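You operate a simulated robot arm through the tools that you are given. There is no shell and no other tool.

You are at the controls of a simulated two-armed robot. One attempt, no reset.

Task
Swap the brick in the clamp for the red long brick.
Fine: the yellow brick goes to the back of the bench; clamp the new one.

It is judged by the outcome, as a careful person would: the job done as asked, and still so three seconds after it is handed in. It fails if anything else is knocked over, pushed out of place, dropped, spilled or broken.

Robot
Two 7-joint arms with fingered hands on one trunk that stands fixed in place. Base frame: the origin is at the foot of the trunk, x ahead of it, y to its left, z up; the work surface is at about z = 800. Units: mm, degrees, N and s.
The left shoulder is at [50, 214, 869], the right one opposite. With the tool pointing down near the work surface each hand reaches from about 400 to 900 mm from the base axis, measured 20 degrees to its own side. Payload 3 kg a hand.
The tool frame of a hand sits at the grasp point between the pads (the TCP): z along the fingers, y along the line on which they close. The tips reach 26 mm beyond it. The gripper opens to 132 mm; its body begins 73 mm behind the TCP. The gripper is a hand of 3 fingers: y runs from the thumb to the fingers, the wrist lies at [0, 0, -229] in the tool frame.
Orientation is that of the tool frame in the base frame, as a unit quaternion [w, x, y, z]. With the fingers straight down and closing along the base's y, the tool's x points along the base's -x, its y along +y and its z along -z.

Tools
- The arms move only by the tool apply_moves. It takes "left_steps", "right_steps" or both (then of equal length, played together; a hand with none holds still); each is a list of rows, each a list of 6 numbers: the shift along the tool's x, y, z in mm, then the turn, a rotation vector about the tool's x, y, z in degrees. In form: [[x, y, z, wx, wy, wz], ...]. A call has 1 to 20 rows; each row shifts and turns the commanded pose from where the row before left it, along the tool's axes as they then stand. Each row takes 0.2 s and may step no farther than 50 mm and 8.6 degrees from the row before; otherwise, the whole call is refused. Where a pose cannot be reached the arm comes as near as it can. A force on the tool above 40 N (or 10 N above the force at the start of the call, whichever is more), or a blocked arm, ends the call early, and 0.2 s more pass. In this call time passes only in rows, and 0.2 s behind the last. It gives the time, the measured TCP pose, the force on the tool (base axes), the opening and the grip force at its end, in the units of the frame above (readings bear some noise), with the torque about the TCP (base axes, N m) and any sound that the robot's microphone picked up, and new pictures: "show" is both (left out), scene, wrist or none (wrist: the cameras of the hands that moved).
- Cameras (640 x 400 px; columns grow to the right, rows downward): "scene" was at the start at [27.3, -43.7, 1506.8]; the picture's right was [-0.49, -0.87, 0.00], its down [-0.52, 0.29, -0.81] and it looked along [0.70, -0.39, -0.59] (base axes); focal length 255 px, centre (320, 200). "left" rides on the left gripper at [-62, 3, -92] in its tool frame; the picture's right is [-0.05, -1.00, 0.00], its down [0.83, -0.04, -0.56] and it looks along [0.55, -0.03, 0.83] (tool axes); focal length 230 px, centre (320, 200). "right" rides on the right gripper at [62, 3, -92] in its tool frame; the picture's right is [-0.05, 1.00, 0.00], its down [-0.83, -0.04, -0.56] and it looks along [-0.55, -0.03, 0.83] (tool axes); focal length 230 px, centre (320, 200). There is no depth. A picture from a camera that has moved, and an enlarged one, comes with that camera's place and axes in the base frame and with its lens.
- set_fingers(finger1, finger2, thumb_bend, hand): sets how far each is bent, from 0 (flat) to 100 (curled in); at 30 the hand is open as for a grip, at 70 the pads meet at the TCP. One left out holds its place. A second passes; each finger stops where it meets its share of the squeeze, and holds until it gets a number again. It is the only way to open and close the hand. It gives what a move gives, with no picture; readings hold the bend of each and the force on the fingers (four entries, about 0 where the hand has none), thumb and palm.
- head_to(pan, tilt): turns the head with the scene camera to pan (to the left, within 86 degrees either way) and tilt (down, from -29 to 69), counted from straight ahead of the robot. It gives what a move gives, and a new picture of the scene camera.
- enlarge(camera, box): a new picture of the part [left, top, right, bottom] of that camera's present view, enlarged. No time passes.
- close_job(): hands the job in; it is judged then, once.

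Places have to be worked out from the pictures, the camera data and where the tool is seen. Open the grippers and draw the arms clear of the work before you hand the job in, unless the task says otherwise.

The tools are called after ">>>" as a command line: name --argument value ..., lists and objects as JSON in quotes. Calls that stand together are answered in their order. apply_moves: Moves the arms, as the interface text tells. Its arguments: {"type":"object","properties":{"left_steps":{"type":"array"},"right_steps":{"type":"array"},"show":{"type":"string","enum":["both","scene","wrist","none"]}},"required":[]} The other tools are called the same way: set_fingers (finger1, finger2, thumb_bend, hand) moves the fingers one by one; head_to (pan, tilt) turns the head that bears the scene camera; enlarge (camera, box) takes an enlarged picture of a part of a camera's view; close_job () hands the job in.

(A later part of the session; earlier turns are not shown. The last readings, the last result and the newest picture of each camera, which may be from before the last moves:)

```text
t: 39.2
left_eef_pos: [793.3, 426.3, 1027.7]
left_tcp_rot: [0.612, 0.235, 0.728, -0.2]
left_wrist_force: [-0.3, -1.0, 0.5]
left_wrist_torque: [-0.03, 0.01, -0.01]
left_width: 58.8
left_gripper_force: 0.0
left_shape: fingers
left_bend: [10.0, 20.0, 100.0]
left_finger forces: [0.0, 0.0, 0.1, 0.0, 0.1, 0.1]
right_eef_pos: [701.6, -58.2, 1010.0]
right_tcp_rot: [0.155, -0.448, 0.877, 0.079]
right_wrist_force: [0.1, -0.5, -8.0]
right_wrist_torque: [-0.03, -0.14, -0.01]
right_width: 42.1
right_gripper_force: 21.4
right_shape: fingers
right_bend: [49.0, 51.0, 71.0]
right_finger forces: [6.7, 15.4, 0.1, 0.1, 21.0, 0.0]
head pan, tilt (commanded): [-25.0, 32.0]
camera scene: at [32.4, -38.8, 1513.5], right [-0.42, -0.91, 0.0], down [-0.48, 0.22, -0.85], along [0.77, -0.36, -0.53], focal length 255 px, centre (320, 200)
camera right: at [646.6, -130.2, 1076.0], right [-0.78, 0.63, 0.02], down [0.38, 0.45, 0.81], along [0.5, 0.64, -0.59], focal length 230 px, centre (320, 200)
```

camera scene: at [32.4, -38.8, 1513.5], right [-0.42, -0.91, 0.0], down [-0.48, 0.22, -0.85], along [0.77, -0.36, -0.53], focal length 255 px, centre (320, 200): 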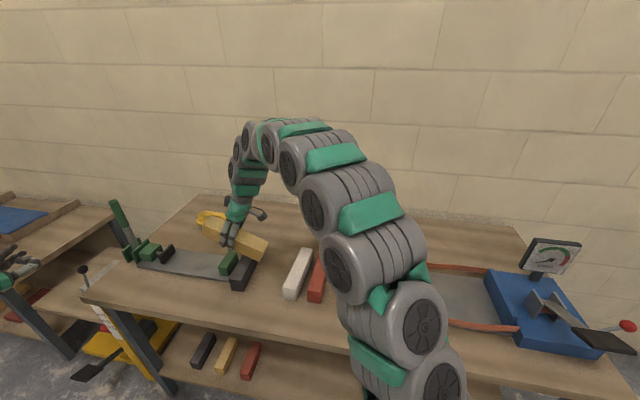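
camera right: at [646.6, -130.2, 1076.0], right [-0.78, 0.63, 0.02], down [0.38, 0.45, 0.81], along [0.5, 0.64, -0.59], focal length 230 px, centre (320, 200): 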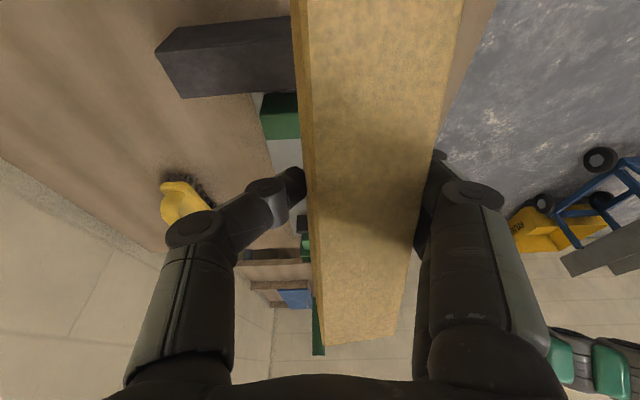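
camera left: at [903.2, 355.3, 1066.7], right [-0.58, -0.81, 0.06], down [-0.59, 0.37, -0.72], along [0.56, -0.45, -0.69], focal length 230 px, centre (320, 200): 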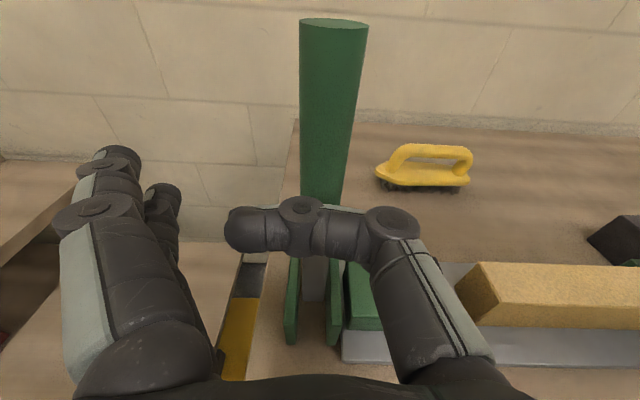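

The hold is steady. I'll level the tool, which also levels the brick, and carry it to a point just in front of the back strip, staying well above the white and red bricks.

>>> apply_moves --right_steps '[[0, 0, 0, 0, 6.667, 0], [0, 0, 0, 0, 6.667, 0], [0, 0, 0, 0, 6.667, 0], [38.2, -19.8, 6.2, 0, 0, 0], [38.2, -19.8, 6.2, 0, 0, 0], [38.2, -19.8, 6.2, 0, 0, 0], [38.2, -19.8, 6.2, 0, 0, 0], [38.2, -19.8, 6.2, 0, 0, 0], [38.2, -19.8, 6.2, 0, 0, 0], [38.2, -19.8, 6.2, 0, 0, 0], [38.2, -19.8, 6.2, 0, 0, 0]]' --show "both"

```text
t: 41.6
left_eef_pos: [792.7, 428.1, 1026.8]
left_tcp_rot: [0.611, 0.235, 0.729, -0.199]
left_wrist_force: [-0.2, 0.3, -0.3]
left_wrist_torque: [-0.01, 0.0, -0.03]
left_width: 58.9
left_gripper_force: 0.0
left_shape: fingers
left_bend: [10.0, 20.0, 100.0]
left_finger forces: [0.0, 0.1, 0.0, 0.0, 0.0, 0.1]
right_eef_pos: [651.8, -401.4, 960.2]
right_tcp_rot: [-0.001, -0.456, 0.89, 0.001]
right_wrist_force: [-0.2, -0.2, -8.3]
right_wrist_torque: [0.03, -0.12, 0.01]
right_width: 42.0
right_gripper_force: 21.5
right_shape: fingers
right_bend: [49.0, 51.0, 71.0]
right_finger forces: [6.7, 15.5, 0.1, 0.0, 21.1, 0.0]
head pan, tilt (commanded): [-25.0, 32.0]
camera scene: at [32.5, -38.8, 1513.5], right [-0.42, -0.91, 0.0], down [-0.48, 0.22, -0.85], along [0.77, -0.36, -0.53], focal length 255 px, centre (320, 200)
camera right: at [613.3, -449.9, 1052.3], right [-0.78, 0.63, 0.0], down [0.52, 0.65, 0.55], along [0.35, 0.43, -0.83], focal length 230 px, centre (320, 200)
```

scene: 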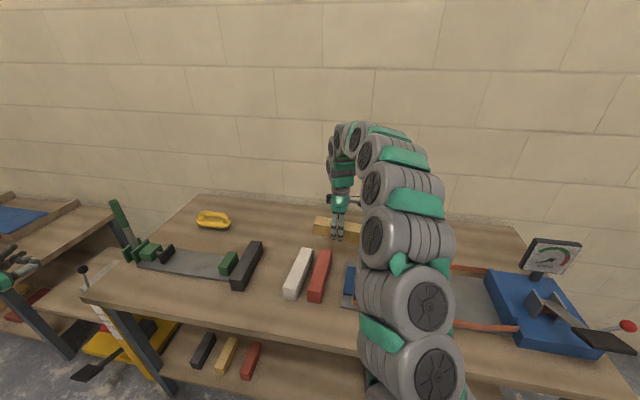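
right: 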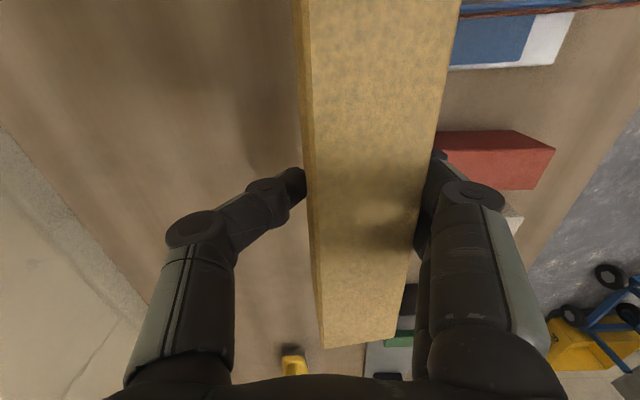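

The back strip is clear of everything. I'll carry the brick out and down to about 34 mm above the bench, near 940 mm along the bench depth.

>>> apply_moves --right_steps '[[4.7, -35.8, 18.8, 0, 0, 0], [4.7, -35.8, 18.8, 0, 0, 0], [4.7, -35.8, 18.8, 0, 0, 0], [4.7, -35.8, 18.8, 0, 0, 0], [4.7, -35.8, 18.8, 0, 0, 0]]' --show "both"

>>> enlarge --camera "scene" --box '[260, 180, 460, 305]'

```text
t: 42.8
left_eef_pos: [793.0, 426.9, 1026.9]
left_tcp_rot: [0.611, 0.236, 0.729, -0.2]
left_wrist_force: [-0.7, 0.5, 0.6]
left_wrist_torque: [0.02, 0.0, 0.01]
left_width: 58.5
left_gripper_force: 0.1
left_shape: fingers
left_bend: [10.0, 20.0, 100.0]
left_finger forces: [0.1, 0.1, 0.1, 0.1, 0.0, 0.0]
right_eef_pos: [783.9, -521.2, 866.1]
right_tcp_rot: [0.001, -0.454, 0.891, 0.0]
right_wrist_force: [-0.2, -0.4, -7.0]
right_wrist_torque: [-0.02, -0.18, 0.0]
right_width: 41.8
right_gripper_force: 22.2
right_shape: fingers
right_bend: [48.0, 51.0, 72.0]
right_finger forces: [7.2, 15.7, 0.0, 0.1, 21.8, 0.0]
head pan, tilt (commanded): [-25.0, 32.0]
camera scene: at [32.3, -38.6, 1513.5], right [-0.42, -0.91, 0.0], down [-0.48, 0.22, -0.85], along [0.77, -0.36, -0.53], focal length 255 px, centre (320, 200)
camera right: at [744.3, -569.4, 956.9], right [-0.78, 0.63, 0.0], down [0.52, 0.65, 0.56], along [0.35, 0.43, -0.83], focal length 230 px, centre (320, 200)
```

scene: 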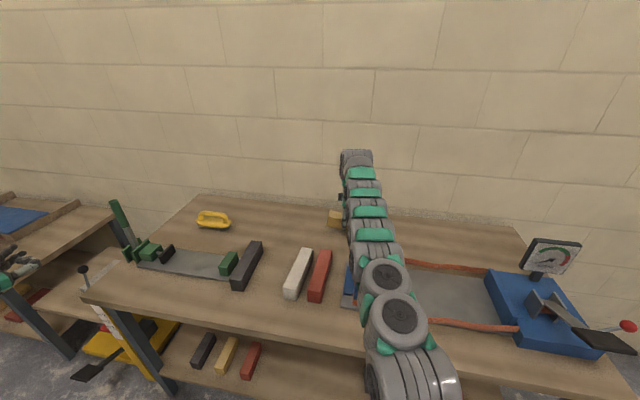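
right: 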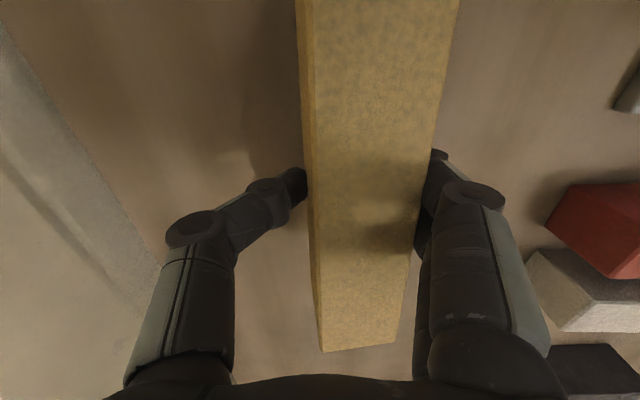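

```text
3.20 times, centred on (360, 242) of scene
camera zoom: at [32.3, -38.6, 1513.5], right [-0.42, -0.91, 0.0], down [-0.48, 0.22, -0.85], along [0.77, -0.36, -0.53], focal length 816 px, centre (192, 64)
```

zoom: 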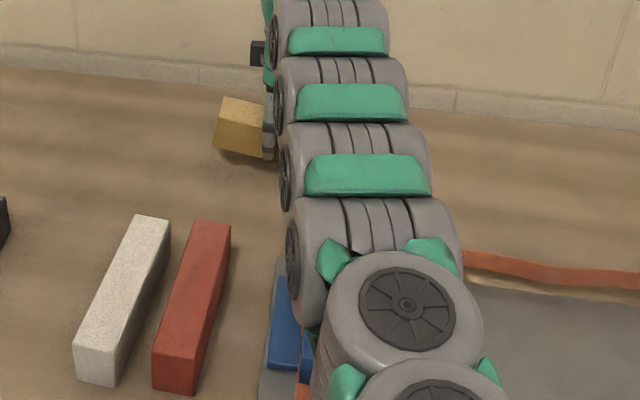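

The brick is just above the bench. I'll lower it gently and watch for the weight to come off the wrist.

>>> apply_moves --right_steps '[[0, 0, 10, 0, 0, 0], [0, 0, 8, 0, 0, 0], [0, 0, 6, 0, 0, 0]]' --show "none"

>>> enlarge --camera "scene" --box '[310, 190, 390, 240]'

```text
t: 43.6
left_eef_pos: [792.4, 427.0, 1025.9]
left_tcp_rot: [0.611, 0.235, 0.729, -0.2]
left_wrist_force: [-0.4, -0.2, 0.4]
left_wrist_torque: [-0.03, 0.01, 0.02]
left_width: 58.8
left_gripper_force: 0.1
left_shape: fingers
left_bend: [10.0, 20.0, 100.0]
left_finger forces: [0.1, 0.0, 0.1, 0.0, 0.1, 0.1]
right_eef_pos: [781.9, -521.8, 842.8]
right_tcp_rot: [0.0, -0.454, 0.891, 0.0]
right_wrist_force: [1.7, 0.1, -5.7]
right_wrist_torque: [-0.17, 0.1, 0.03]
right_width: 41.8
right_gripper_force: 22.3
right_shape: fingers
right_bend: [49.0, 51.0, 72.0]
right_finger forces: [6.3, 16.1, 0.0, 0.0, 22.2, 0.0]
head pan, tilt (commanded): [-25.0, 32.0]
```

```text
8.00 times, centred on (350, 215) of scene
camera zoom: at [32.5, -38.8, 1513.5], right [-0.42, -0.91, 0.0], down [-0.48, 0.22, -0.85], along [0.77, -0.36, -0.53], focal length 2040 px, centre (80, 80)
```

zoom: 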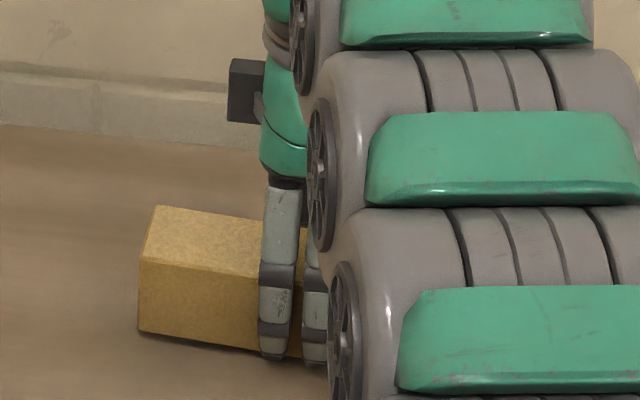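

The wrist load has begun to drop (−8 to −5.7 N), so an edge is touching. I'll lower a few millimetres more.

>>> apply_moves --right_steps '[[0, 0, 3, 0, 0, 0], [0, 0, 2, 0, 0, 0]]' --show "none"

>>> enlarge --camera "scene" --box '[310, 190, 390, 240]'

```text
t: 44.2
left_eef_pos: [793.6, 427.3, 1027.6]
left_tcp_rot: [0.611, 0.236, 0.729, -0.2]
left_wrist_force: [0.1, -0.8, -0.2]
left_wrist_torque: [0.05, 0.01, 0.03]
left_width: 58.8
left_gripper_force: 0.1
left_shape: fingers
left_bend: [10.0, 20.0, 100.0]
left_finger forces: [0.0, 0.0, 0.1, 0.1, 0.0, 0.0]
right_eef_pos: [780.2, -524.4, 838.9]
right_tcp_rot: [0.0, -0.453, 0.892, 0.0]
right_wrist_force: [1.3, 1.2, -3.3]
right_wrist_torque: [-0.13, 0.15, 0.0]
right_width: 42.2
right_gripper_force: 21.7
right_shape: fingers
right_bend: [49.0, 51.0, 72.0]
right_finger forces: [6.1, 16.1, 0.1, 0.0, 21.9, 0.0]
head pan, tilt (commanded): [-25.0, 32.0]
```

```text
8.00 times, centred on (350, 215) of scene
camera zoom: at [32.5, -38.8, 1513.5], right [-0.42, -0.91, 0.0], down [-0.48, 0.22, -0.85], along [0.77, -0.36, -0.53], focal length 2040 px, centre (80, 80)
```

zoom: 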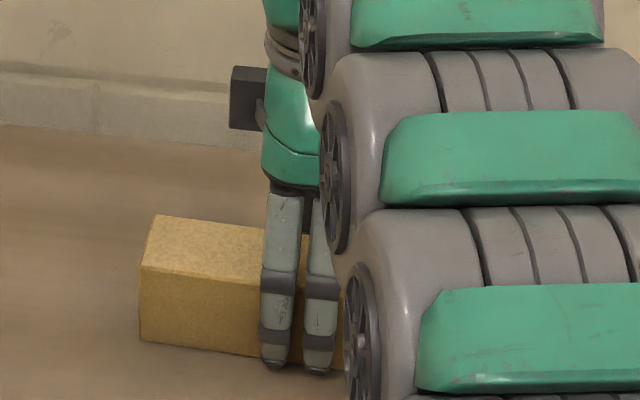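

The load is halving, and the brick's long edge is close to the bench. I'll lower a little more until the bench carries it.

>>> apply_moves --right_steps '[[0, 0, 2, 0, 0, 0], [0, 0, 2, 0, 0, 0], [0, 0, 1.5, 0, 0, 0]]' --show "none"

>>> enlarge --camera "scene" --box '[310, 190, 390, 240]'

```text
t: 45.0
left_eef_pos: [792.8, 426.9, 1027.5]
left_tcp_rot: [0.611, 0.236, 0.729, -0.2]
left_wrist_force: [0.1, -0.1, 0.0]
left_wrist_torque: [0.04, 0.02, 0.03]
left_width: 59.0
left_gripper_force: 0.1
left_shape: fingers
left_bend: [10.0, 20.0, 100.0]
left_finger forces: [0.0, 0.0, 0.0, 0.0, 0.1, 0.1]
right_eef_pos: [782.6, -523.8, 834.5]
right_tcp_rot: [0.001, -0.453, 0.891, -0.002]
right_wrist_force: [4.8, -4.7, 19.8]
right_wrist_torque: [0.43, 0.56, 0.09]
right_width: 41.8
right_gripper_force: 24.4
right_shape: fingers
right_bend: [49.0, 53.0, 73.0]
right_finger forces: [5.0, 15.2, 0.0, 0.1, 27.5, 0.0]
head pan, tilt (commanded): [-25.0, 32.0]
```

```text
8.00 times, centred on (350, 215) of scene
camera zoom: at [32.2, -38.6, 1513.5], right [-0.42, -0.91, 0.0], down [-0.48, 0.22, -0.85], along [0.77, -0.36, -0.53], focal length 2040 px, centre (80, 80)
```

zoom: 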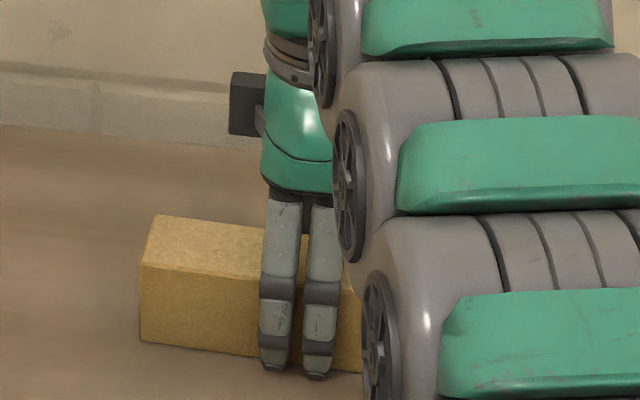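

The bench now carries the brick, with the wrist pressing down lightly. I'll ease off 1 mm and open the hand.

>>> apply_moves --right_steps '[[0, 0, -1.5, 0, 0, 0]]' --show "none"

>>> set_fingers --hand "right" --finger1 30 --finger2 30 --thumb_bend 40

>>> enlarge --camera "right" --box '[0, 0, 640, 400]'

>>> enlarge --camera "scene" --box '[310, 190, 390, 240]'

```text
t: 45.4
left_eef_pos: [793.1, 427.2, 1027.5]
left_tcp_rot: [0.611, 0.237, 0.729, -0.201]
left_wrist_force: [0.4, -0.1, -0.7]
left_wrist_torque: [0.0, 0.01, 0.01]
left_width: 58.7
left_gripper_force: 0.0
left_shape: fingers
left_bend: [10.0, 20.0, 100.0]
left_finger forces: [0.1, 0.0, 0.0, 0.0, 0.0, 0.0]
right_eef_pos: [783.0, -524.6, 833.6]
right_tcp_rot: [0.0, -0.453, 0.891, 0.001]
right_wrist_force: [3.2, -6.2, 15.0]
right_wrist_torque: [0.27, 0.42, 0.14]
right_width: 42.3
right_gripper_force: 23.9
right_shape: fingers
right_bend: [49.0, 53.0, 73.0]
right_finger forces: [4.8, 15.1, 0.0, 0.0, 27.3, 0.0]
head pan, tilt (commanded): [-25.0, 32.0]
```

```text
t: 46.4
left_eef_pos: [793.2, 426.9, 1027.1]
left_tcp_rot: [0.611, 0.235, 0.729, -0.199]
left_wrist_force: [0.4, 0.4, 0.9]
left_wrist_torque: [-0.04, -0.01, 0.04]
left_width: 58.8
left_gripper_force: 0.0
left_shape: fingers
left_bend: [10.0, 20.0, 100.0]
left_finger forces: [0.0, 0.0, 0.1, 0.0, 0.1, 0.0]
right_eef_pos: [782.2, -524.8, 834.1]
right_tcp_rot: [0.0, -0.454, 0.891, 0.0]
right_wrist_force: [0.0, 1.4, 0.0]
right_wrist_torque: [0.03, 0.01, -0.03]
right_width: 117.3
right_gripper_force: 0.0
right_shape: fingers
right_bend: [30.0, 30.0, 40.0]
right_finger forces: [0.0, 0.0, 0.0, 0.0, 0.0, 0.0]
head pan, tilt (commanded): [-25.0, 32.0]
```

```text
1.00 times, centred on (320, 200) of right (not enlarged: the box is as wide or as high as the picture)
camera zoom: at [743.4, -572.6, 926.0], right [-0.78, 0.63, 0.0], down [0.52, 0.65, 0.56], along [0.35, 0.43, -0.83], focal length 230 px, centre (320, 200)
```

zoom: 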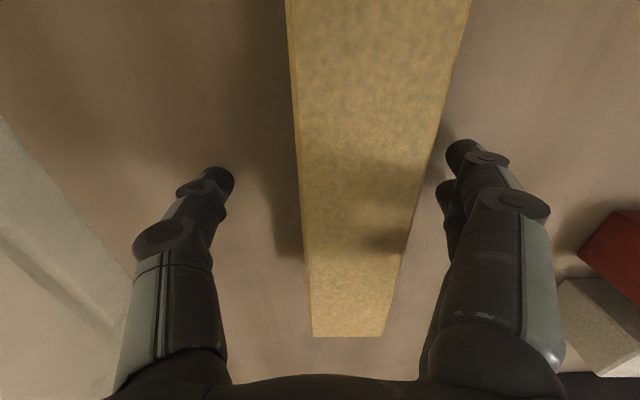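

```text
8.00 times, centred on (350, 215) of scene
camera zoom: at [32.4, -38.8, 1513.5], right [-0.42, -0.91, 0.0], down [-0.48, 0.22, -0.85], along [0.77, -0.36, -0.53], focal length 2040 px, centre (80, 80)
```

zoom: 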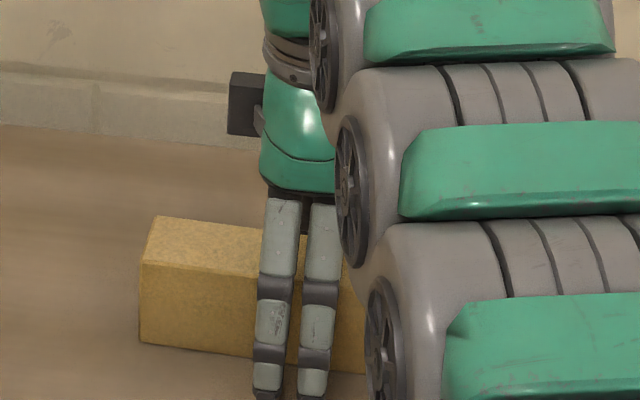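

The yellow brick is resting level at the back of the bench and the hand is open. I'll lift straight clear of it, back off toward the front, then turn the hand 90° for the red brick.

>>> apply_moves --right_steps '[[0, 2.5, -16, 0, 0, 0], [0, 2.5, -16, 0, 0, 0], [0, 2.5, -16, 0, 0, 0], [0, 22, -20, 0, 0, 0], [0, 22, -20, 0, 0, 0], [0, 22, -20, 0, 0, 0], [0, 0, 0, 0, 0, 8.18], [0, 0, 0, 0, 0, 8.18], [0, 0, 0, 0, 0, 8.18], [0, 0, 0, 0, 0, 8.18], [0, 0, 0, 0, 0, 8.18], [0, 0, 0, 0, 0, 8.18], [0, 0, 0, 0, 0, 8.18], [0, 0, 0, 0, 0, 8.18], [0, 0, 0, 0, 0, 8.18], [0, 0, 0, 0, 0, 8.18], [0, 0, 0, 0, 0, 8.18]]' --show "both"

```text
t: 50.0
left_eef_pos: [793.9, 427.2, 1027.6]
left_tcp_rot: [0.611, 0.236, 0.729, -0.2]
left_wrist_force: [0.0, 0.2, -0.4]
left_wrist_torque: [0.0, 0.02, -0.01]
left_width: 58.7
left_gripper_force: 0.0
left_shape: fingers
left_bend: [10.0, 20.0, 100.0]
left_finger forces: [0.0, 0.0, 0.0, 0.1, 0.0, 0.1]
right_eef_pos: [723.7, -479.7, 940.7]
right_tcp_rot: [-0.001, 0.31, 0.951, -0.001]
right_wrist_force: [0.4, 0.6, 0.1]
right_wrist_torque: [0.01, 0.0, -0.02]
right_width: 117.4
right_gripper_force: 0.1
right_shape: fingers
right_bend: [30.0, 30.0, 40.0]
right_finger forces: [0.1, 0.0, 0.0, 0.1, 0.1, 0.0]
head pan, tilt (commanded): [-25.0, 32.0]
camera scene: at [32.4, -38.8, 1513.5], right [-0.42, -0.91, 0.0], down [-0.48, 0.22, -0.85], along [0.77, -0.36, -0.53], focal length 255 px, centre (320, 200)
camera right: at [675.9, -442.2, 1033.5], right [0.63, 0.78, 0.0], down [0.65, -0.52, 0.56], along [0.43, -0.35, -0.83], focal length 230 px, centre (320, 200)
```

scene: 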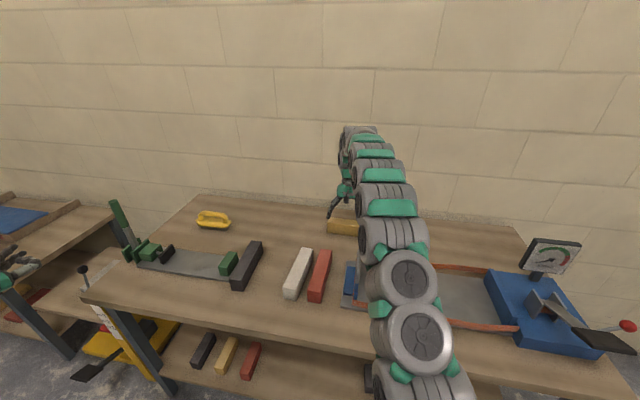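
right: 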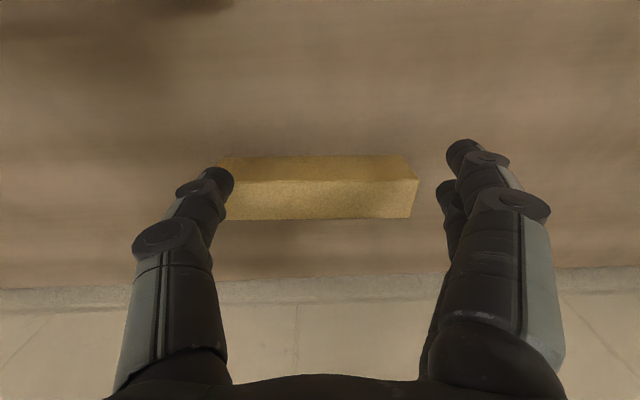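

The yellow brick sits squarely at the back. Next I'll move the right hand over the red brick and measure it with the wrist camera before going down.

>>> apply_moves --right_steps '[[42.6, 13.5, -4, 0, 0, 0], [42.6, 13.5, -4, 0, 0, 0], [42.6, 13.5, -4, 0, 0, 0], [42.6, 13.5, -4, 0, 0, 0], [42.6, 13.5, -4, 0, 0, 0]]' --show "both"

>>> enlarge --camera "right" --box '[160, 0, 480, 200]'

```text
t: 51.2
left_eef_pos: [793.1, 427.2, 1026.5]
left_tcp_rot: [0.611, 0.235, 0.729, -0.2]
left_wrist_force: [0.2, 0.1, 0.3]
left_wrist_torque: [-0.04, -0.03, 0.0]
left_width: 58.7
left_gripper_force: 0.1
left_shape: fingers
left_bend: [10.0, 20.0, 100.0]
left_finger forces: [0.1, 0.0, 0.0, 0.0, 0.0, 0.0]
right_eef_pos: [591.0, -299.2, 960.7]
right_tcp_rot: [0.0, 0.309, 0.951, 0.0]
right_wrist_force: [-0.4, 0.6, -0.9]
right_wrist_torque: [0.02, -0.01, 0.01]
right_width: 117.9
right_gripper_force: 0.1
right_shape: fingers
right_bend: [30.0, 30.0, 40.0]
right_finger forces: [0.0, 0.0, 0.0, 0.1, 0.0, 0.1]
head pan, tilt (commanded): [-25.0, 32.0]
camera scene: at [32.3, -38.7, 1513.5], right [-0.42, -0.91, 0.0], down [-0.48, 0.22, -0.85], along [0.77, -0.36, -0.53], focal length 255 px, centre (320, 200)
camera right: at [542.4, -260.6, 1052.3], right [0.63, 0.78, 0.0], down [0.65, -0.52, 0.56], along [0.43, -0.35, -0.83], focal length 230 px, centre (320, 200)
```

scene: 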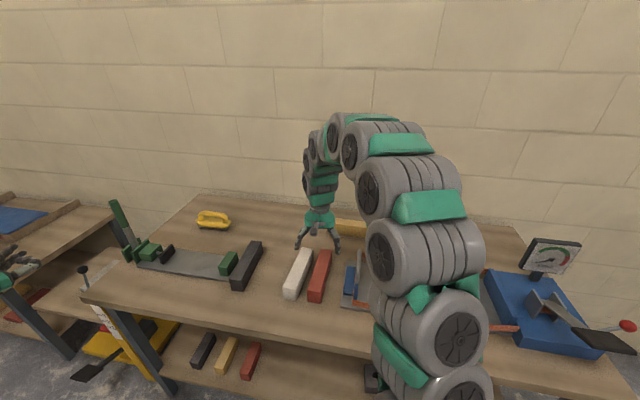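
right: 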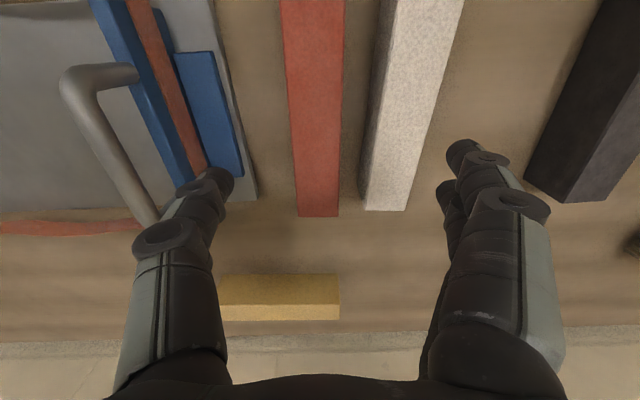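

```text
2.00 times, centred on (320, 100) of right
camera zoom: at [542.4, -260.6, 1052.3], right [0.63, 0.78, 0.0], down [0.65, -0.52, 0.56], along [0.43, -0.35, -0.83], focal length 460 px, centre (320, 400)
```

zoom: 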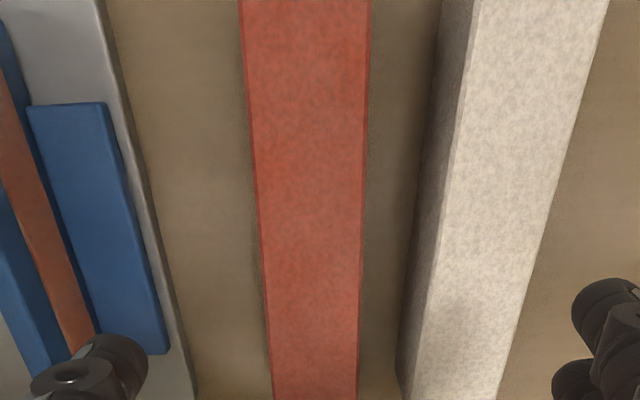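

The wrist view puts the red brick about 4 mm off the tool line, turned 2°, with a gap to the white brick of about 33 mm at mid-length. I'll pre-shape the hand, fingers partly closed and thumb open, to see how much room the fingers need in that gap.

>>> set_fingers --hand "right" --finger1 52 --finger2 52 --thumb_bend 35

>>> enlarge --camera "scene" --box '[270, 190, 390, 310]'

>>> enlarge --camera "right" --box '[160, 0, 640, 300]'

```text
t: 52.2
left_eef_pos: [794.0, 427.4, 1027.6]
left_tcp_rot: [0.611, 0.237, 0.729, -0.2]
left_wrist_force: [0.1, -0.9, -0.5]
left_wrist_torque: [-0.01, -0.01, -0.01]
left_width: 58.6
left_gripper_force: 0.0
left_shape: fingers
left_bend: [10.0, 20.0, 100.0]
left_finger forces: [0.1, 0.1, 0.1, 0.1, 0.1, 0.1]
right_eef_pos: [591.0, -298.1, 960.3]
right_tcp_rot: [0.001, 0.309, 0.951, 0.0]
right_wrist_force: [-0.2, 0.3, -0.4]
right_wrist_torque: [0.02, 0.0, 0.0]
right_width: 89.9
right_gripper_force: 0.0
right_shape: fingers
right_bend: [52.0, 52.0, 35.0]
right_finger forces: [0.0, 0.1, 0.0, 0.1, 0.0, 0.1]
head pan, tilt (commanded): [-25.0, 32.0]
```

```text
3.33 times, centred on (330, 250) of scene
camera zoom: at [32.4, -38.8, 1513.5], right [-0.42, -0.91, 0.0], down [-0.48, 0.22, -0.85], along [0.77, -0.36, -0.53], focal length 850 px, centre (287, 33)
```

zoom: 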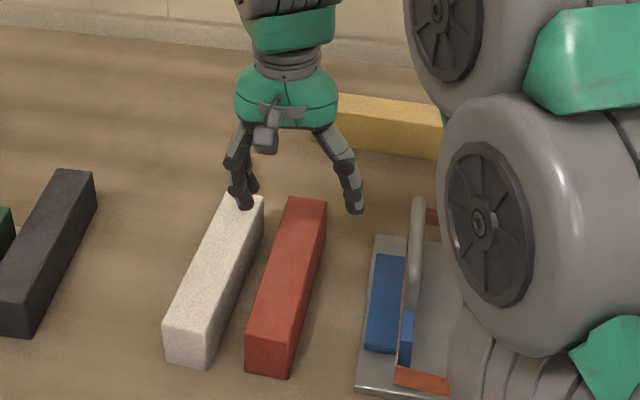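

```text
1.33 times, centred on (400, 150) of right
camera zoom: at [542.7, -260.8, 1052.4], right [0.63, 0.78, 0.0], down [0.65, -0.52, 0.56], along [0.43, -0.35, -0.83], focal length 307 px, centre (213, 267)
```

zoom: 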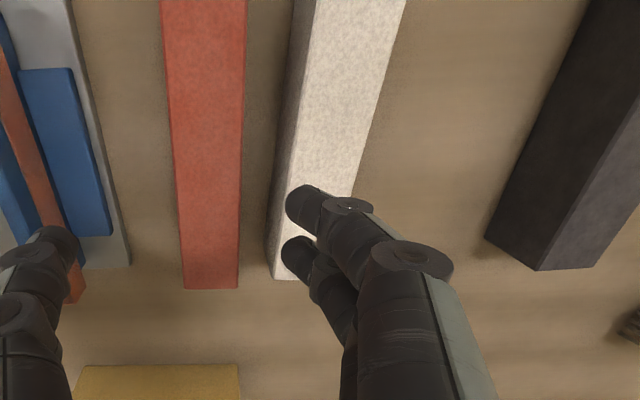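

With the fingers at 52 the last segment leans slightly inward. At about 44 it should hang straight and fit the gap best, with the thumb at 54 to stay off the tray. I'll set that, line the yaw up with the brick, tilt 20° along it, and hover just above.

>>> set_fingers --hand "right" --finger1 44 --finger2 44 --thumb_bend 54

>>> apply_moves --right_steps '[[0, 0, 0, 0, 0, 2.5], [0, 0, 0, 0, -6.667, 0], [0, 0, 0, 0, -6.667, 0], [0, 0, 0, 0, -6.667, 0], [21.4, -10.1, 14, 0, 0, 0], [21.4, -10.1, 14, 0, 0, 0]]' --show "both"

>>> enlarge --camera "scene" --box '[270, 190, 390, 310]'

>>> enlarge --camera "right" --box '[160, 0, 640, 300]'

```text
t: 53.2
left_eef_pos: [792.2, 427.0, 1027.3]
left_tcp_rot: [0.611, 0.235, 0.729, -0.2]
left_wrist_force: [0.7, -0.3, -0.4]
left_wrist_torque: [-0.01, -0.01, 0.03]
left_width: 58.9
left_gripper_force: 0.0
left_shape: fingers
left_bend: [10.0, 20.0, 100.0]
left_finger forces: [0.1, 0.1, 0.1, 0.0, 0.0, 0.0]
right_eef_pos: [590.3, -299.6, 960.1]
right_tcp_rot: [-0.001, 0.309, 0.951, 0.0]
right_wrist_force: [-0.6, 0.3, -1.0]
right_wrist_torque: [-0.01, 0.03, 0.03]
right_width: 70.8
right_gripper_force: 0.1
right_shape: fingers
right_bend: [44.0, 44.0, 54.0]
right_finger forces: [0.1, 0.0, 0.0, 0.1, 0.1, 0.2]
head pan, tilt (commanded): [-25.0, 32.0]
```

```text
t: 54.6
left_eef_pos: [793.1, 426.7, 1027.9]
left_tcp_rot: [0.61, 0.236, 0.729, -0.2]
left_wrist_force: [0.0, 0.0, -0.1]
left_wrist_torque: [0.0, 0.01, 0.0]
left_width: 58.7
left_gripper_force: 0.0
left_shape: fingers
left_bend: [10.0, 20.0, 100.0]
left_finger forces: [0.0, 0.0, 0.0, 0.1, 0.0, 0.0]
right_eef_pos: [556.0, -297.8, 921.6]
right_tcp_rot: [0.165, 0.324, 0.93, -0.057]
right_wrist_force: [0.1, -0.3, -1.0]
right_wrist_torque: [-0.02, 0.01, 0.0]
right_width: 70.8
right_gripper_force: 0.1
right_shape: fingers
right_bend: [44.0, 44.0, 54.0]
right_finger forces: [0.0, 0.0, 0.0, 0.0, 0.1, 0.0]
head pan, tilt (commanded): [-25.0, 32.0]
camera scene: at [32.4, -38.8, 1513.5], right [-0.42, -0.91, 0.0], down [-0.48, 0.22, -0.85], along [0.77, -0.36, -0.53], focal length 255 px, centre (320, 200)
camera right: at [486.7, -240.2, 987.0], right [0.66, 0.75, 0.02], down [0.43, -0.4, 0.81], along [0.61, -0.52, -0.59], focal length 230 px, centre (320, 200)
```

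scene: 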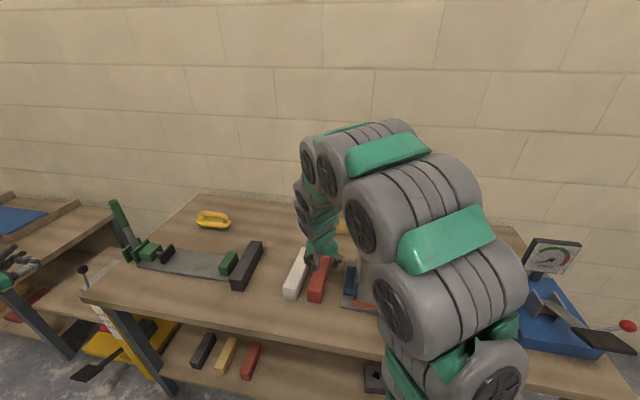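
right: 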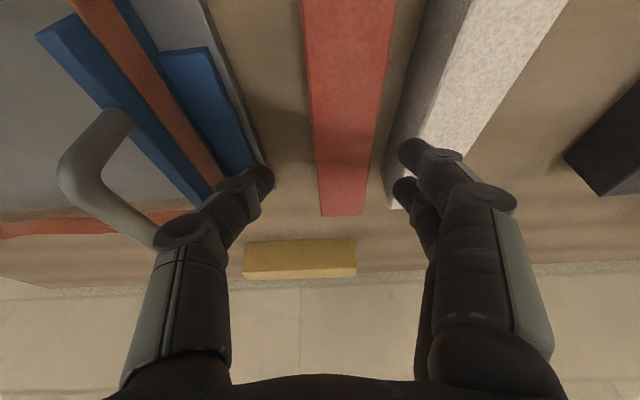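

```text
3.33 times, centred on (330, 250) of scene
camera zoom: at [32.4, -38.8, 1513.5], right [-0.42, -0.91, 0.0], down [-0.48, 0.22, -0.85], along [0.77, -0.36, -0.53], focal length 850 px, centre (287, 33)
```

zoom: 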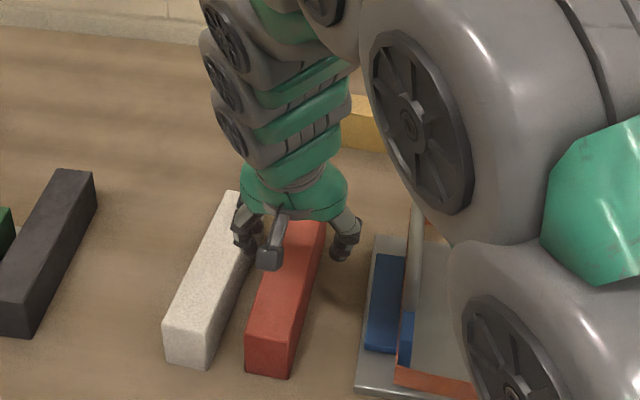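

```text
1.33 times, centred on (400, 150) of right
camera zoom: at [486.7, -240.2, 987.0], right [0.66, 0.75, 0.02], down [0.43, -0.4, 0.81], along [0.61, -0.52, -0.59], focal length 307 px, centre (213, 267)
```

zoom: 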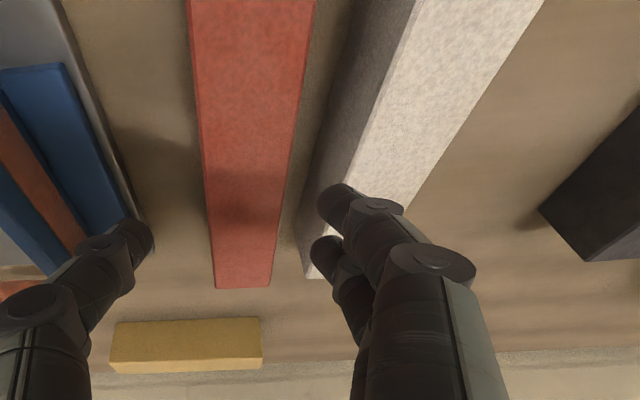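

From the wrist view, the red brick spans −6 to +40 mm and the white face lies at about +73 mm in hand coordinates. So the fingers need about +2 mm to sit mid-gap. I'll apply that, go down until the tips are level with the brick tops, and look again.

>>> apply_moves --right_steps '[[0, 2.5, 22, 0, 0, 0], [0, 0, 22, 0, 0, 0]]' --show "wrist"

>>> enlarge --camera "scene" --box '[280, 220, 380, 300]'

>>> enlarge --camera "right" --box '[240, 0, 560, 200]'

```text
t: 55.2
left_eef_pos: [793.2, 427.3, 1027.1]
left_tcp_rot: [0.611, 0.235, 0.729, -0.199]
left_wrist_force: [-0.2, -0.1, -0.1]
left_wrist_torque: [0.0, 0.0, 0.03]
left_width: 58.7
left_gripper_force: 0.0
left_shape: fingers
left_bend: [10.0, 20.0, 100.0]
left_finger forces: [0.1, 0.0, 0.1, 0.1, 0.0, 0.1]
right_eef_pos: [568.4, -302.8, 879.2]
right_tcp_rot: [0.164, 0.324, 0.93, -0.057]
right_wrist_force: [0.1, 0.1, -0.6]
right_wrist_torque: [-0.01, 0.03, 0.0]
right_width: 71.0
right_gripper_force: 0.1
right_shape: fingers
right_bend: [44.0, 44.0, 54.0]
right_finger forces: [0.0, 0.0, 0.0, 0.0, 0.0, 0.1]
head pan, tilt (commanded): [-25.0, 32.0]
camera right: at [500.5, -246.9, 945.3], right [0.66, 0.75, 0.02], down [0.43, -0.4, 0.81], along [0.61, -0.52, -0.59], focal length 230 px, centre (320, 200)
```

right: 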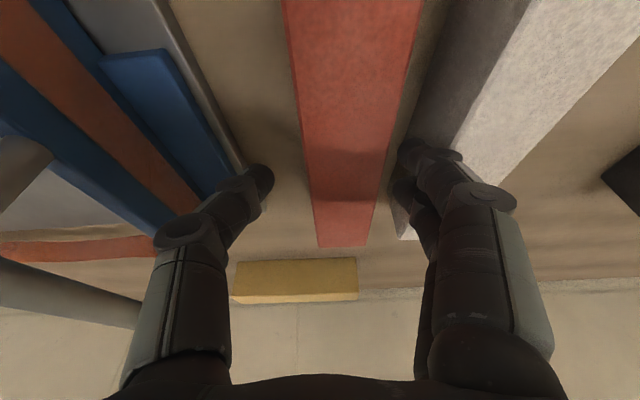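

```text
5.00 times, centred on (330, 260) of scene
camera zoom: at [32.4, -38.8, 1513.5], right [-0.42, -0.91, 0.0], down [-0.48, 0.22, -0.85], along [0.77, -0.36, -0.53], focal length 1275 px, centre (270, -100)
```

zoom: 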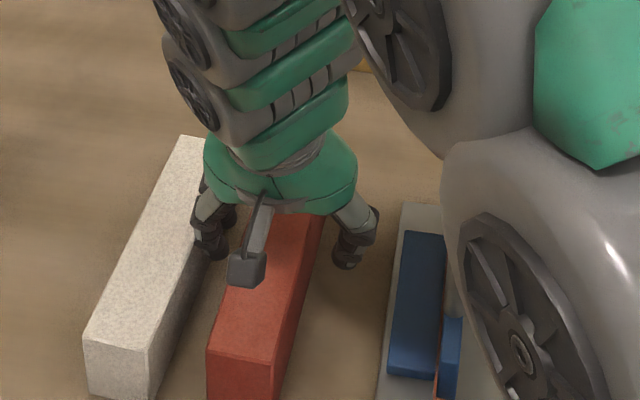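

```text
2.00 times, centred on (400, 100) of right
camera zoom: at [500.5, -246.9, 945.3], right [0.66, 0.75, 0.02], down [0.43, -0.4, 0.81], along [0.61, -0.52, -0.59], focal length 460 px, centre (160, 400)
```

zoom: 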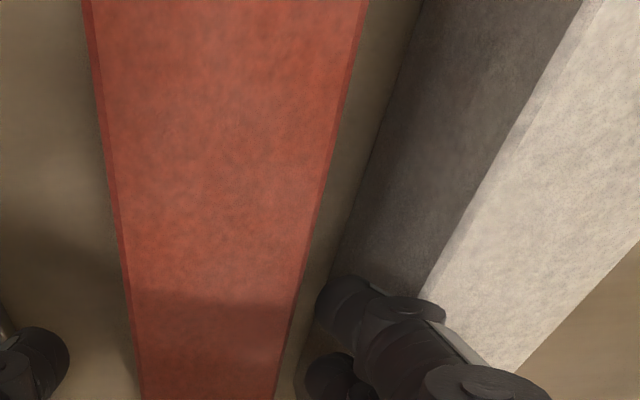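

The tips sit between the two bricks with about 4–5 mm to spare on each side. I'll go down slowly to grasp height.

>>> apply_moves --right_steps '[[0, 0.3, 16, 0, 0, 0], [0, 0, 16, 0, 0, 0], [0, 0, 14, 0, 0, 0]]' --show "wrist"

>>> enlarge --camera "scene" --box '[280, 220, 380, 300]'

>>> enlarge --camera "right" --box '[240, 0, 560, 200]'

```text
t: 56.0
left_eef_pos: [793.3, 427.4, 1027.1]
left_tcp_rot: [0.611, 0.235, 0.729, -0.199]
left_wrist_force: [0.1, 0.1, 0.1]
left_wrist_torque: [0.0, 0.01, -0.02]
left_width: 58.6
left_gripper_force: 0.2
left_shape: fingers
left_bend: [10.0, 20.0, 100.0]
left_finger forces: [0.0, 0.1, 0.1, 0.0, 0.0, 0.0]
right_eef_pos: [580.6, -314.2, 836.7]
right_tcp_rot: [0.164, 0.325, 0.93, -0.058]
right_wrist_force: [0.2, 0.6, 0.6]
right_wrist_torque: [0.0, -0.01, -0.01]
right_width: 70.9
right_gripper_force: 0.1
right_shape: fingers
right_bend: [44.0, 44.0, 54.0]
right_finger forces: [0.0, 0.0, 0.1, 0.0, 0.1, 0.1]
head pan, tilt (commanded): [-25.0, 32.0]
camera right: at [512.6, -256.7, 902.3], right [0.66, 0.75, 0.02], down [0.44, -0.4, 0.81], along [0.61, -0.52, -0.59], focal length 230 px, centre (320, 200)
```

right: 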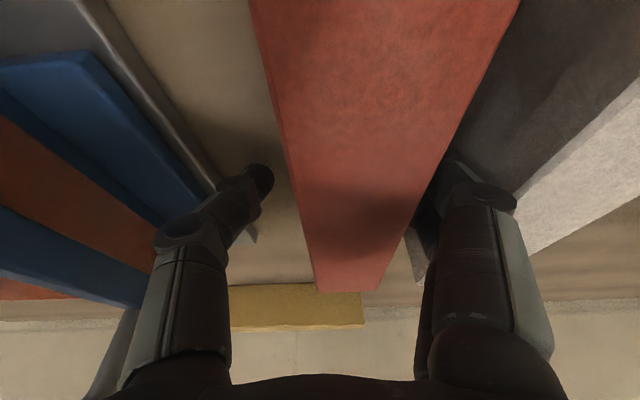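

```text
5.00 times, centred on (330, 260) of scene
camera zoom: at [32.4, -38.8, 1513.5], right [-0.42, -0.91, 0.0], down [-0.48, 0.22, -0.85], along [0.77, -0.36, -0.53], focal length 1275 px, centre (270, -100)
```

zoom: 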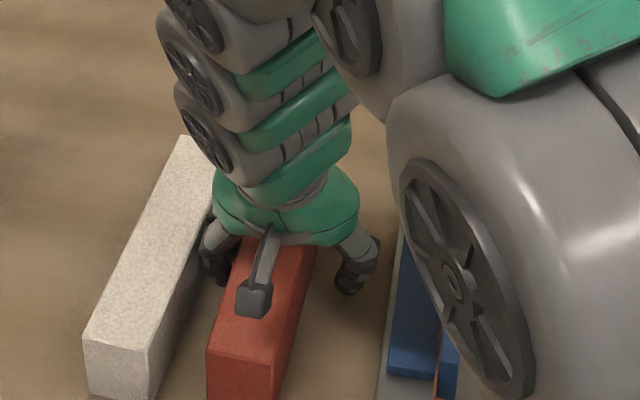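

```text
2.00 times, centred on (400, 100) of right
camera zoom: at [512.6, -256.7, 902.3], right [0.66, 0.75, 0.02], down [0.44, -0.4, 0.81], along [0.61, -0.52, -0.59], focal length 460 px, centre (160, 400)
```

zoom: 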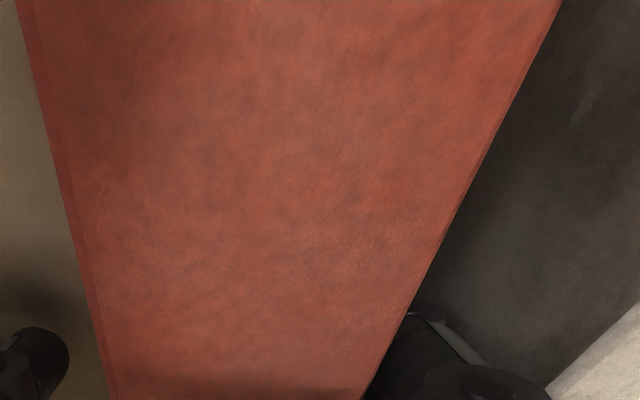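

There was no contact on the way down, and the fingers are in the gap clear of the white brick. First I bring fingers and thumb gently to the brick so it centres away from the white one.

>>> set_fingers --hand "right" --finger1 57 --finger2 57 --thumb_bend 57

>>> enlarge --camera "scene" --box '[280, 220, 380, 300]'

>>> enlarge --camera "right" --box '[0, 0, 640, 400]'

```text
t: 57.0
left_eef_pos: [793.0, 427.2, 1028.1]
left_tcp_rot: [0.611, 0.235, 0.729, -0.199]
left_wrist_force: [0.0, -0.4, 0.6]
left_wrist_torque: [-0.01, -0.05, 0.02]
left_width: 58.8
left_gripper_force: 0.0
left_shape: fingers
left_bend: [10.0, 20.0, 100.0]
left_finger forces: [0.1, 0.1, 0.1, 0.0, 0.1, 0.0]
right_eef_pos: [580.2, -313.9, 836.8]
right_tcp_rot: [0.164, 0.324, 0.93, -0.057]
right_wrist_force: [1.8, 2.4, -0.3]
right_wrist_torque: [0.01, 0.06, -0.01]
right_width: 51.7
right_gripper_force: 1.4
right_shape: fingers
right_bend: [54.0, 54.0, 56.0]
right_finger forces: [1.5, 1.1, 0.0, 0.1, 0.0, 0.1]
head pan, tilt (commanded): [-25.0, 32.0]
```

```text
5.00 times, centred on (330, 260) of scene
camera zoom: at [32.4, -38.7, 1513.5], right [-0.42, -0.91, 0.0], down [-0.48, 0.22, -0.85], along [0.77, -0.36, -0.53], focal length 1275 px, centre (270, -100)
```

zoom: 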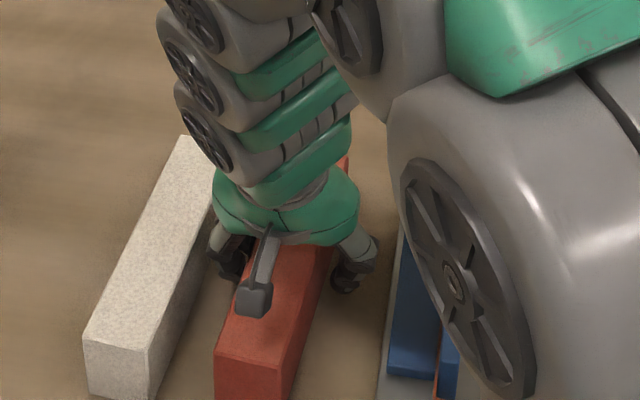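

```text
1.00 times, centred on (320, 200) of right (not enlarged: the box is as wide or as high as the picture)
camera zoom: at [512.6, -256.7, 902.8], right [0.66, 0.75, 0.02], down [0.43, -0.4, 0.81], along [0.61, -0.52, -0.59], focal length 230 px, centre (320, 200)
```

zoom: 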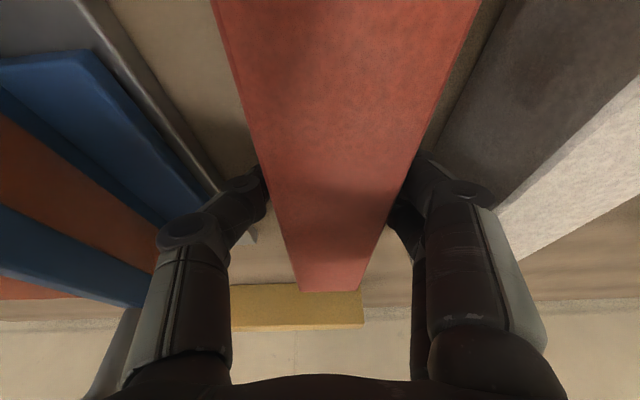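

The brick is centred between the pads and clear of the white one. I'll squeeze mainly with the fingers against a nearly fixed thumb.

>>> set_fingers --hand "right" --finger1 85 --finger2 85 --thumb_bend 66

>>> enlarge --camera "right" --box '[0, 0, 640, 400]'

```text
t: 58.0
left_eef_pos: [793.2, 427.0, 1027.7]
left_tcp_rot: [0.611, 0.235, 0.729, -0.199]
left_wrist_force: [-0.4, -0.4, 0.3]
left_wrist_torque: [-0.01, -0.04, 0.0]
left_width: 58.8
left_gripper_force: 0.1
left_shape: fingers
left_bend: [10.0, 20.0, 100.0]
left_finger forces: [0.0, 0.0, 0.0, 0.1, 0.0, 0.1]
right_eef_pos: [582.0, -314.1, 837.7]
right_tcp_rot: [0.164, 0.325, 0.93, -0.058]
right_wrist_force: [2.1, 3.0, 1.2]
right_wrist_torque: [-0.08, 0.12, -0.01]
right_width: 42.2
right_gripper_force: 17.0
right_shape: fingers
right_bend: [58.0, 59.0, 61.0]
right_finger forces: [9.1, 9.0, 0.1, 0.0, 14.7, 0.0]
head pan, tilt (commanded): [-25.0, 32.0]
```

```text
1.00 times, centred on (320, 200) of right (not enlarged: the box is as wide or as high as the picture)
camera zoom: at [512.6, -256.7, 902.8], right [0.66, 0.75, 0.02], down [0.43, -0.4, 0.81], along [0.61, -0.52, -0.59], focal length 230 px, centre (320, 200)
```

zoom: 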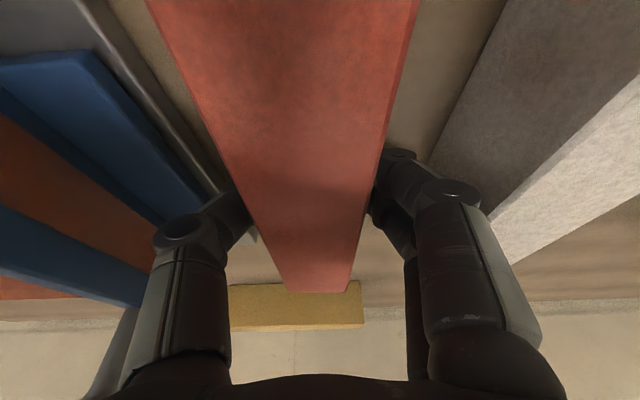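

The grip is balanced: bends 58/59/61 and about 17 N. I'll lift straight up a little and check that it holds level.

>>> apply_moves --right_steps '[[-3.4, 0, -9.4, 0, 0, 0], [-5.2, 0, -14.1, 0, 0, 0], [-5.2, 0, -14.1, 0, 0, 0]]' --show "wrist"

>>> enlarge --camera "scene" --box '[270, 210, 390, 310]'

```text
t: 58.8
left_eef_pos: [793.4, 427.6, 1026.6]
left_tcp_rot: [0.611, 0.236, 0.729, -0.2]
left_wrist_force: [0.2, 0.5, 0.7]
left_wrist_torque: [0.0, 0.05, -0.03]
left_width: 58.8
left_gripper_force: 0.0
left_shape: fingers
left_bend: [10.0, 20.0, 100.0]
left_finger forces: [0.1, 0.1, 0.1, 0.0, 0.0, 0.0]
right_eef_pos: [580.0, -313.4, 877.1]
right_tcp_rot: [0.164, 0.324, 0.93, -0.058]
right_wrist_force: [0.1, -0.1, -8.0]
right_wrist_torque: [-0.01, -0.1, -0.04]
right_width: 42.6
right_gripper_force: 16.1
right_shape: fingers
right_bend: [58.0, 60.0, 60.0]
right_finger forces: [7.0, 8.9, 0.0, 0.0, 16.1, 0.1]
head pan, tilt (commanded): [-25.0, 32.0]
camera right: at [511.7, -256.7, 941.6], right [0.66, 0.75, 0.02], down [0.44, -0.4, 0.81], along [0.61, -0.52, -0.59], focal length 230 px, centre (320, 200)
```

right: 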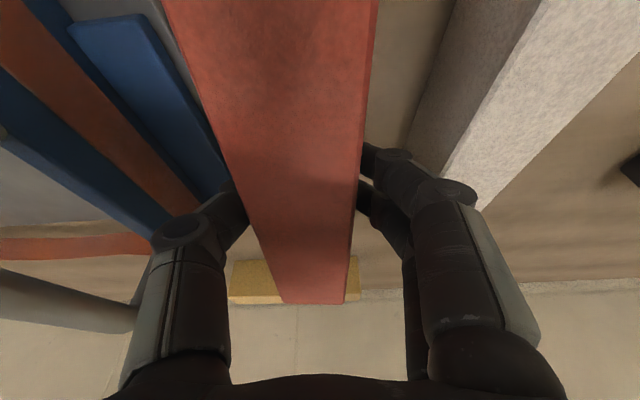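

```text
4.00 times, centred on (330, 260) of scene
camera zoom: at [32.4, -38.8, 1513.5], right [-0.42, -0.91, 0.0], down [-0.48, 0.22, -0.85], along [0.77, -0.36, -0.53], focal length 1020 px, centre (280, -40)
```

zoom: 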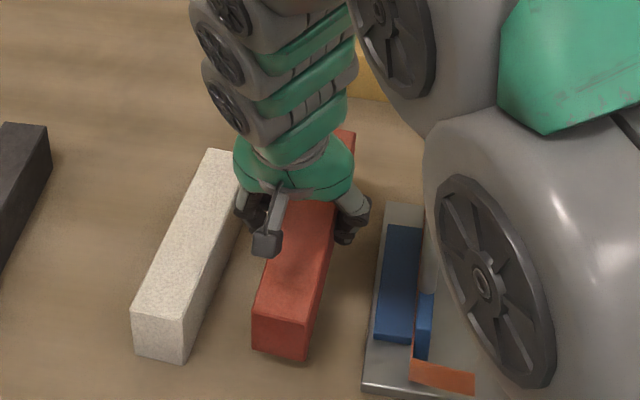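

It's held, but the near end has drooped about 5° because the grip sits about 12 mm off the centre of mass. I'll squeeze harder to stop any more slip.

>>> set_fingers --hand "right" --finger1 95 --finger2 95 --thumb_bend 85

>>> enlarge --camera "right" --box '[0, 0, 640, 400]'

```text
t: 59.8
left_eef_pos: [792.9, 427.0, 1026.2]
left_tcp_rot: [0.611, 0.235, 0.729, -0.199]
left_wrist_force: [-0.4, 0.0, -0.1]
left_wrist_torque: [-0.05, -0.02, 0.02]
left_width: 58.7
left_gripper_force: 0.0
left_shape: fingers
left_bend: [10.0, 20.0, 100.0]
left_finger forces: [0.0, 0.1, 0.0, 0.0, 0.0, 0.1]
right_eef_pos: [580.3, -313.9, 876.8]
right_tcp_rot: [0.164, 0.325, 0.93, -0.057]
right_wrist_force: [0.6, 0.6, -7.5]
right_wrist_torque: [-0.08, -0.08, 0.0]
right_width: 41.3
right_gripper_force: 23.7
right_shape: fingers
right_bend: [56.0, 58.0, 63.0]
right_finger forces: [10.9, 12.8, 0.0, 0.0, 23.1, 0.0]
head pan, tilt (commanded): [-25.0, 32.0]
```

```text
1.00 times, centred on (320, 200) of right (not enlarged: the box is as wide or as high as the picture)
camera zoom: at [512.1, -256.6, 941.9], right [0.66, 0.75, 0.02], down [0.44, -0.4, 0.81], along [0.61, -0.52, -0.59], focal length 230 px, centre (320, 200)
```

zoom: 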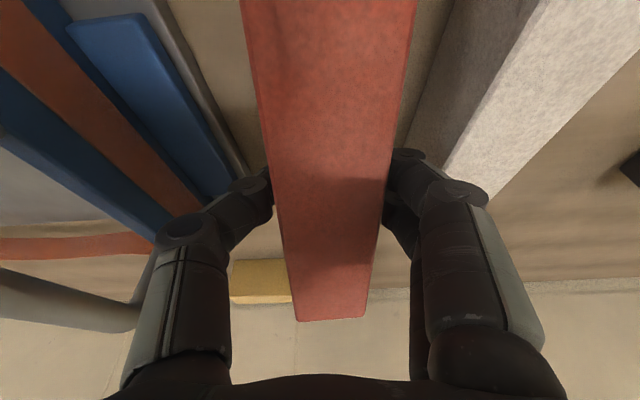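

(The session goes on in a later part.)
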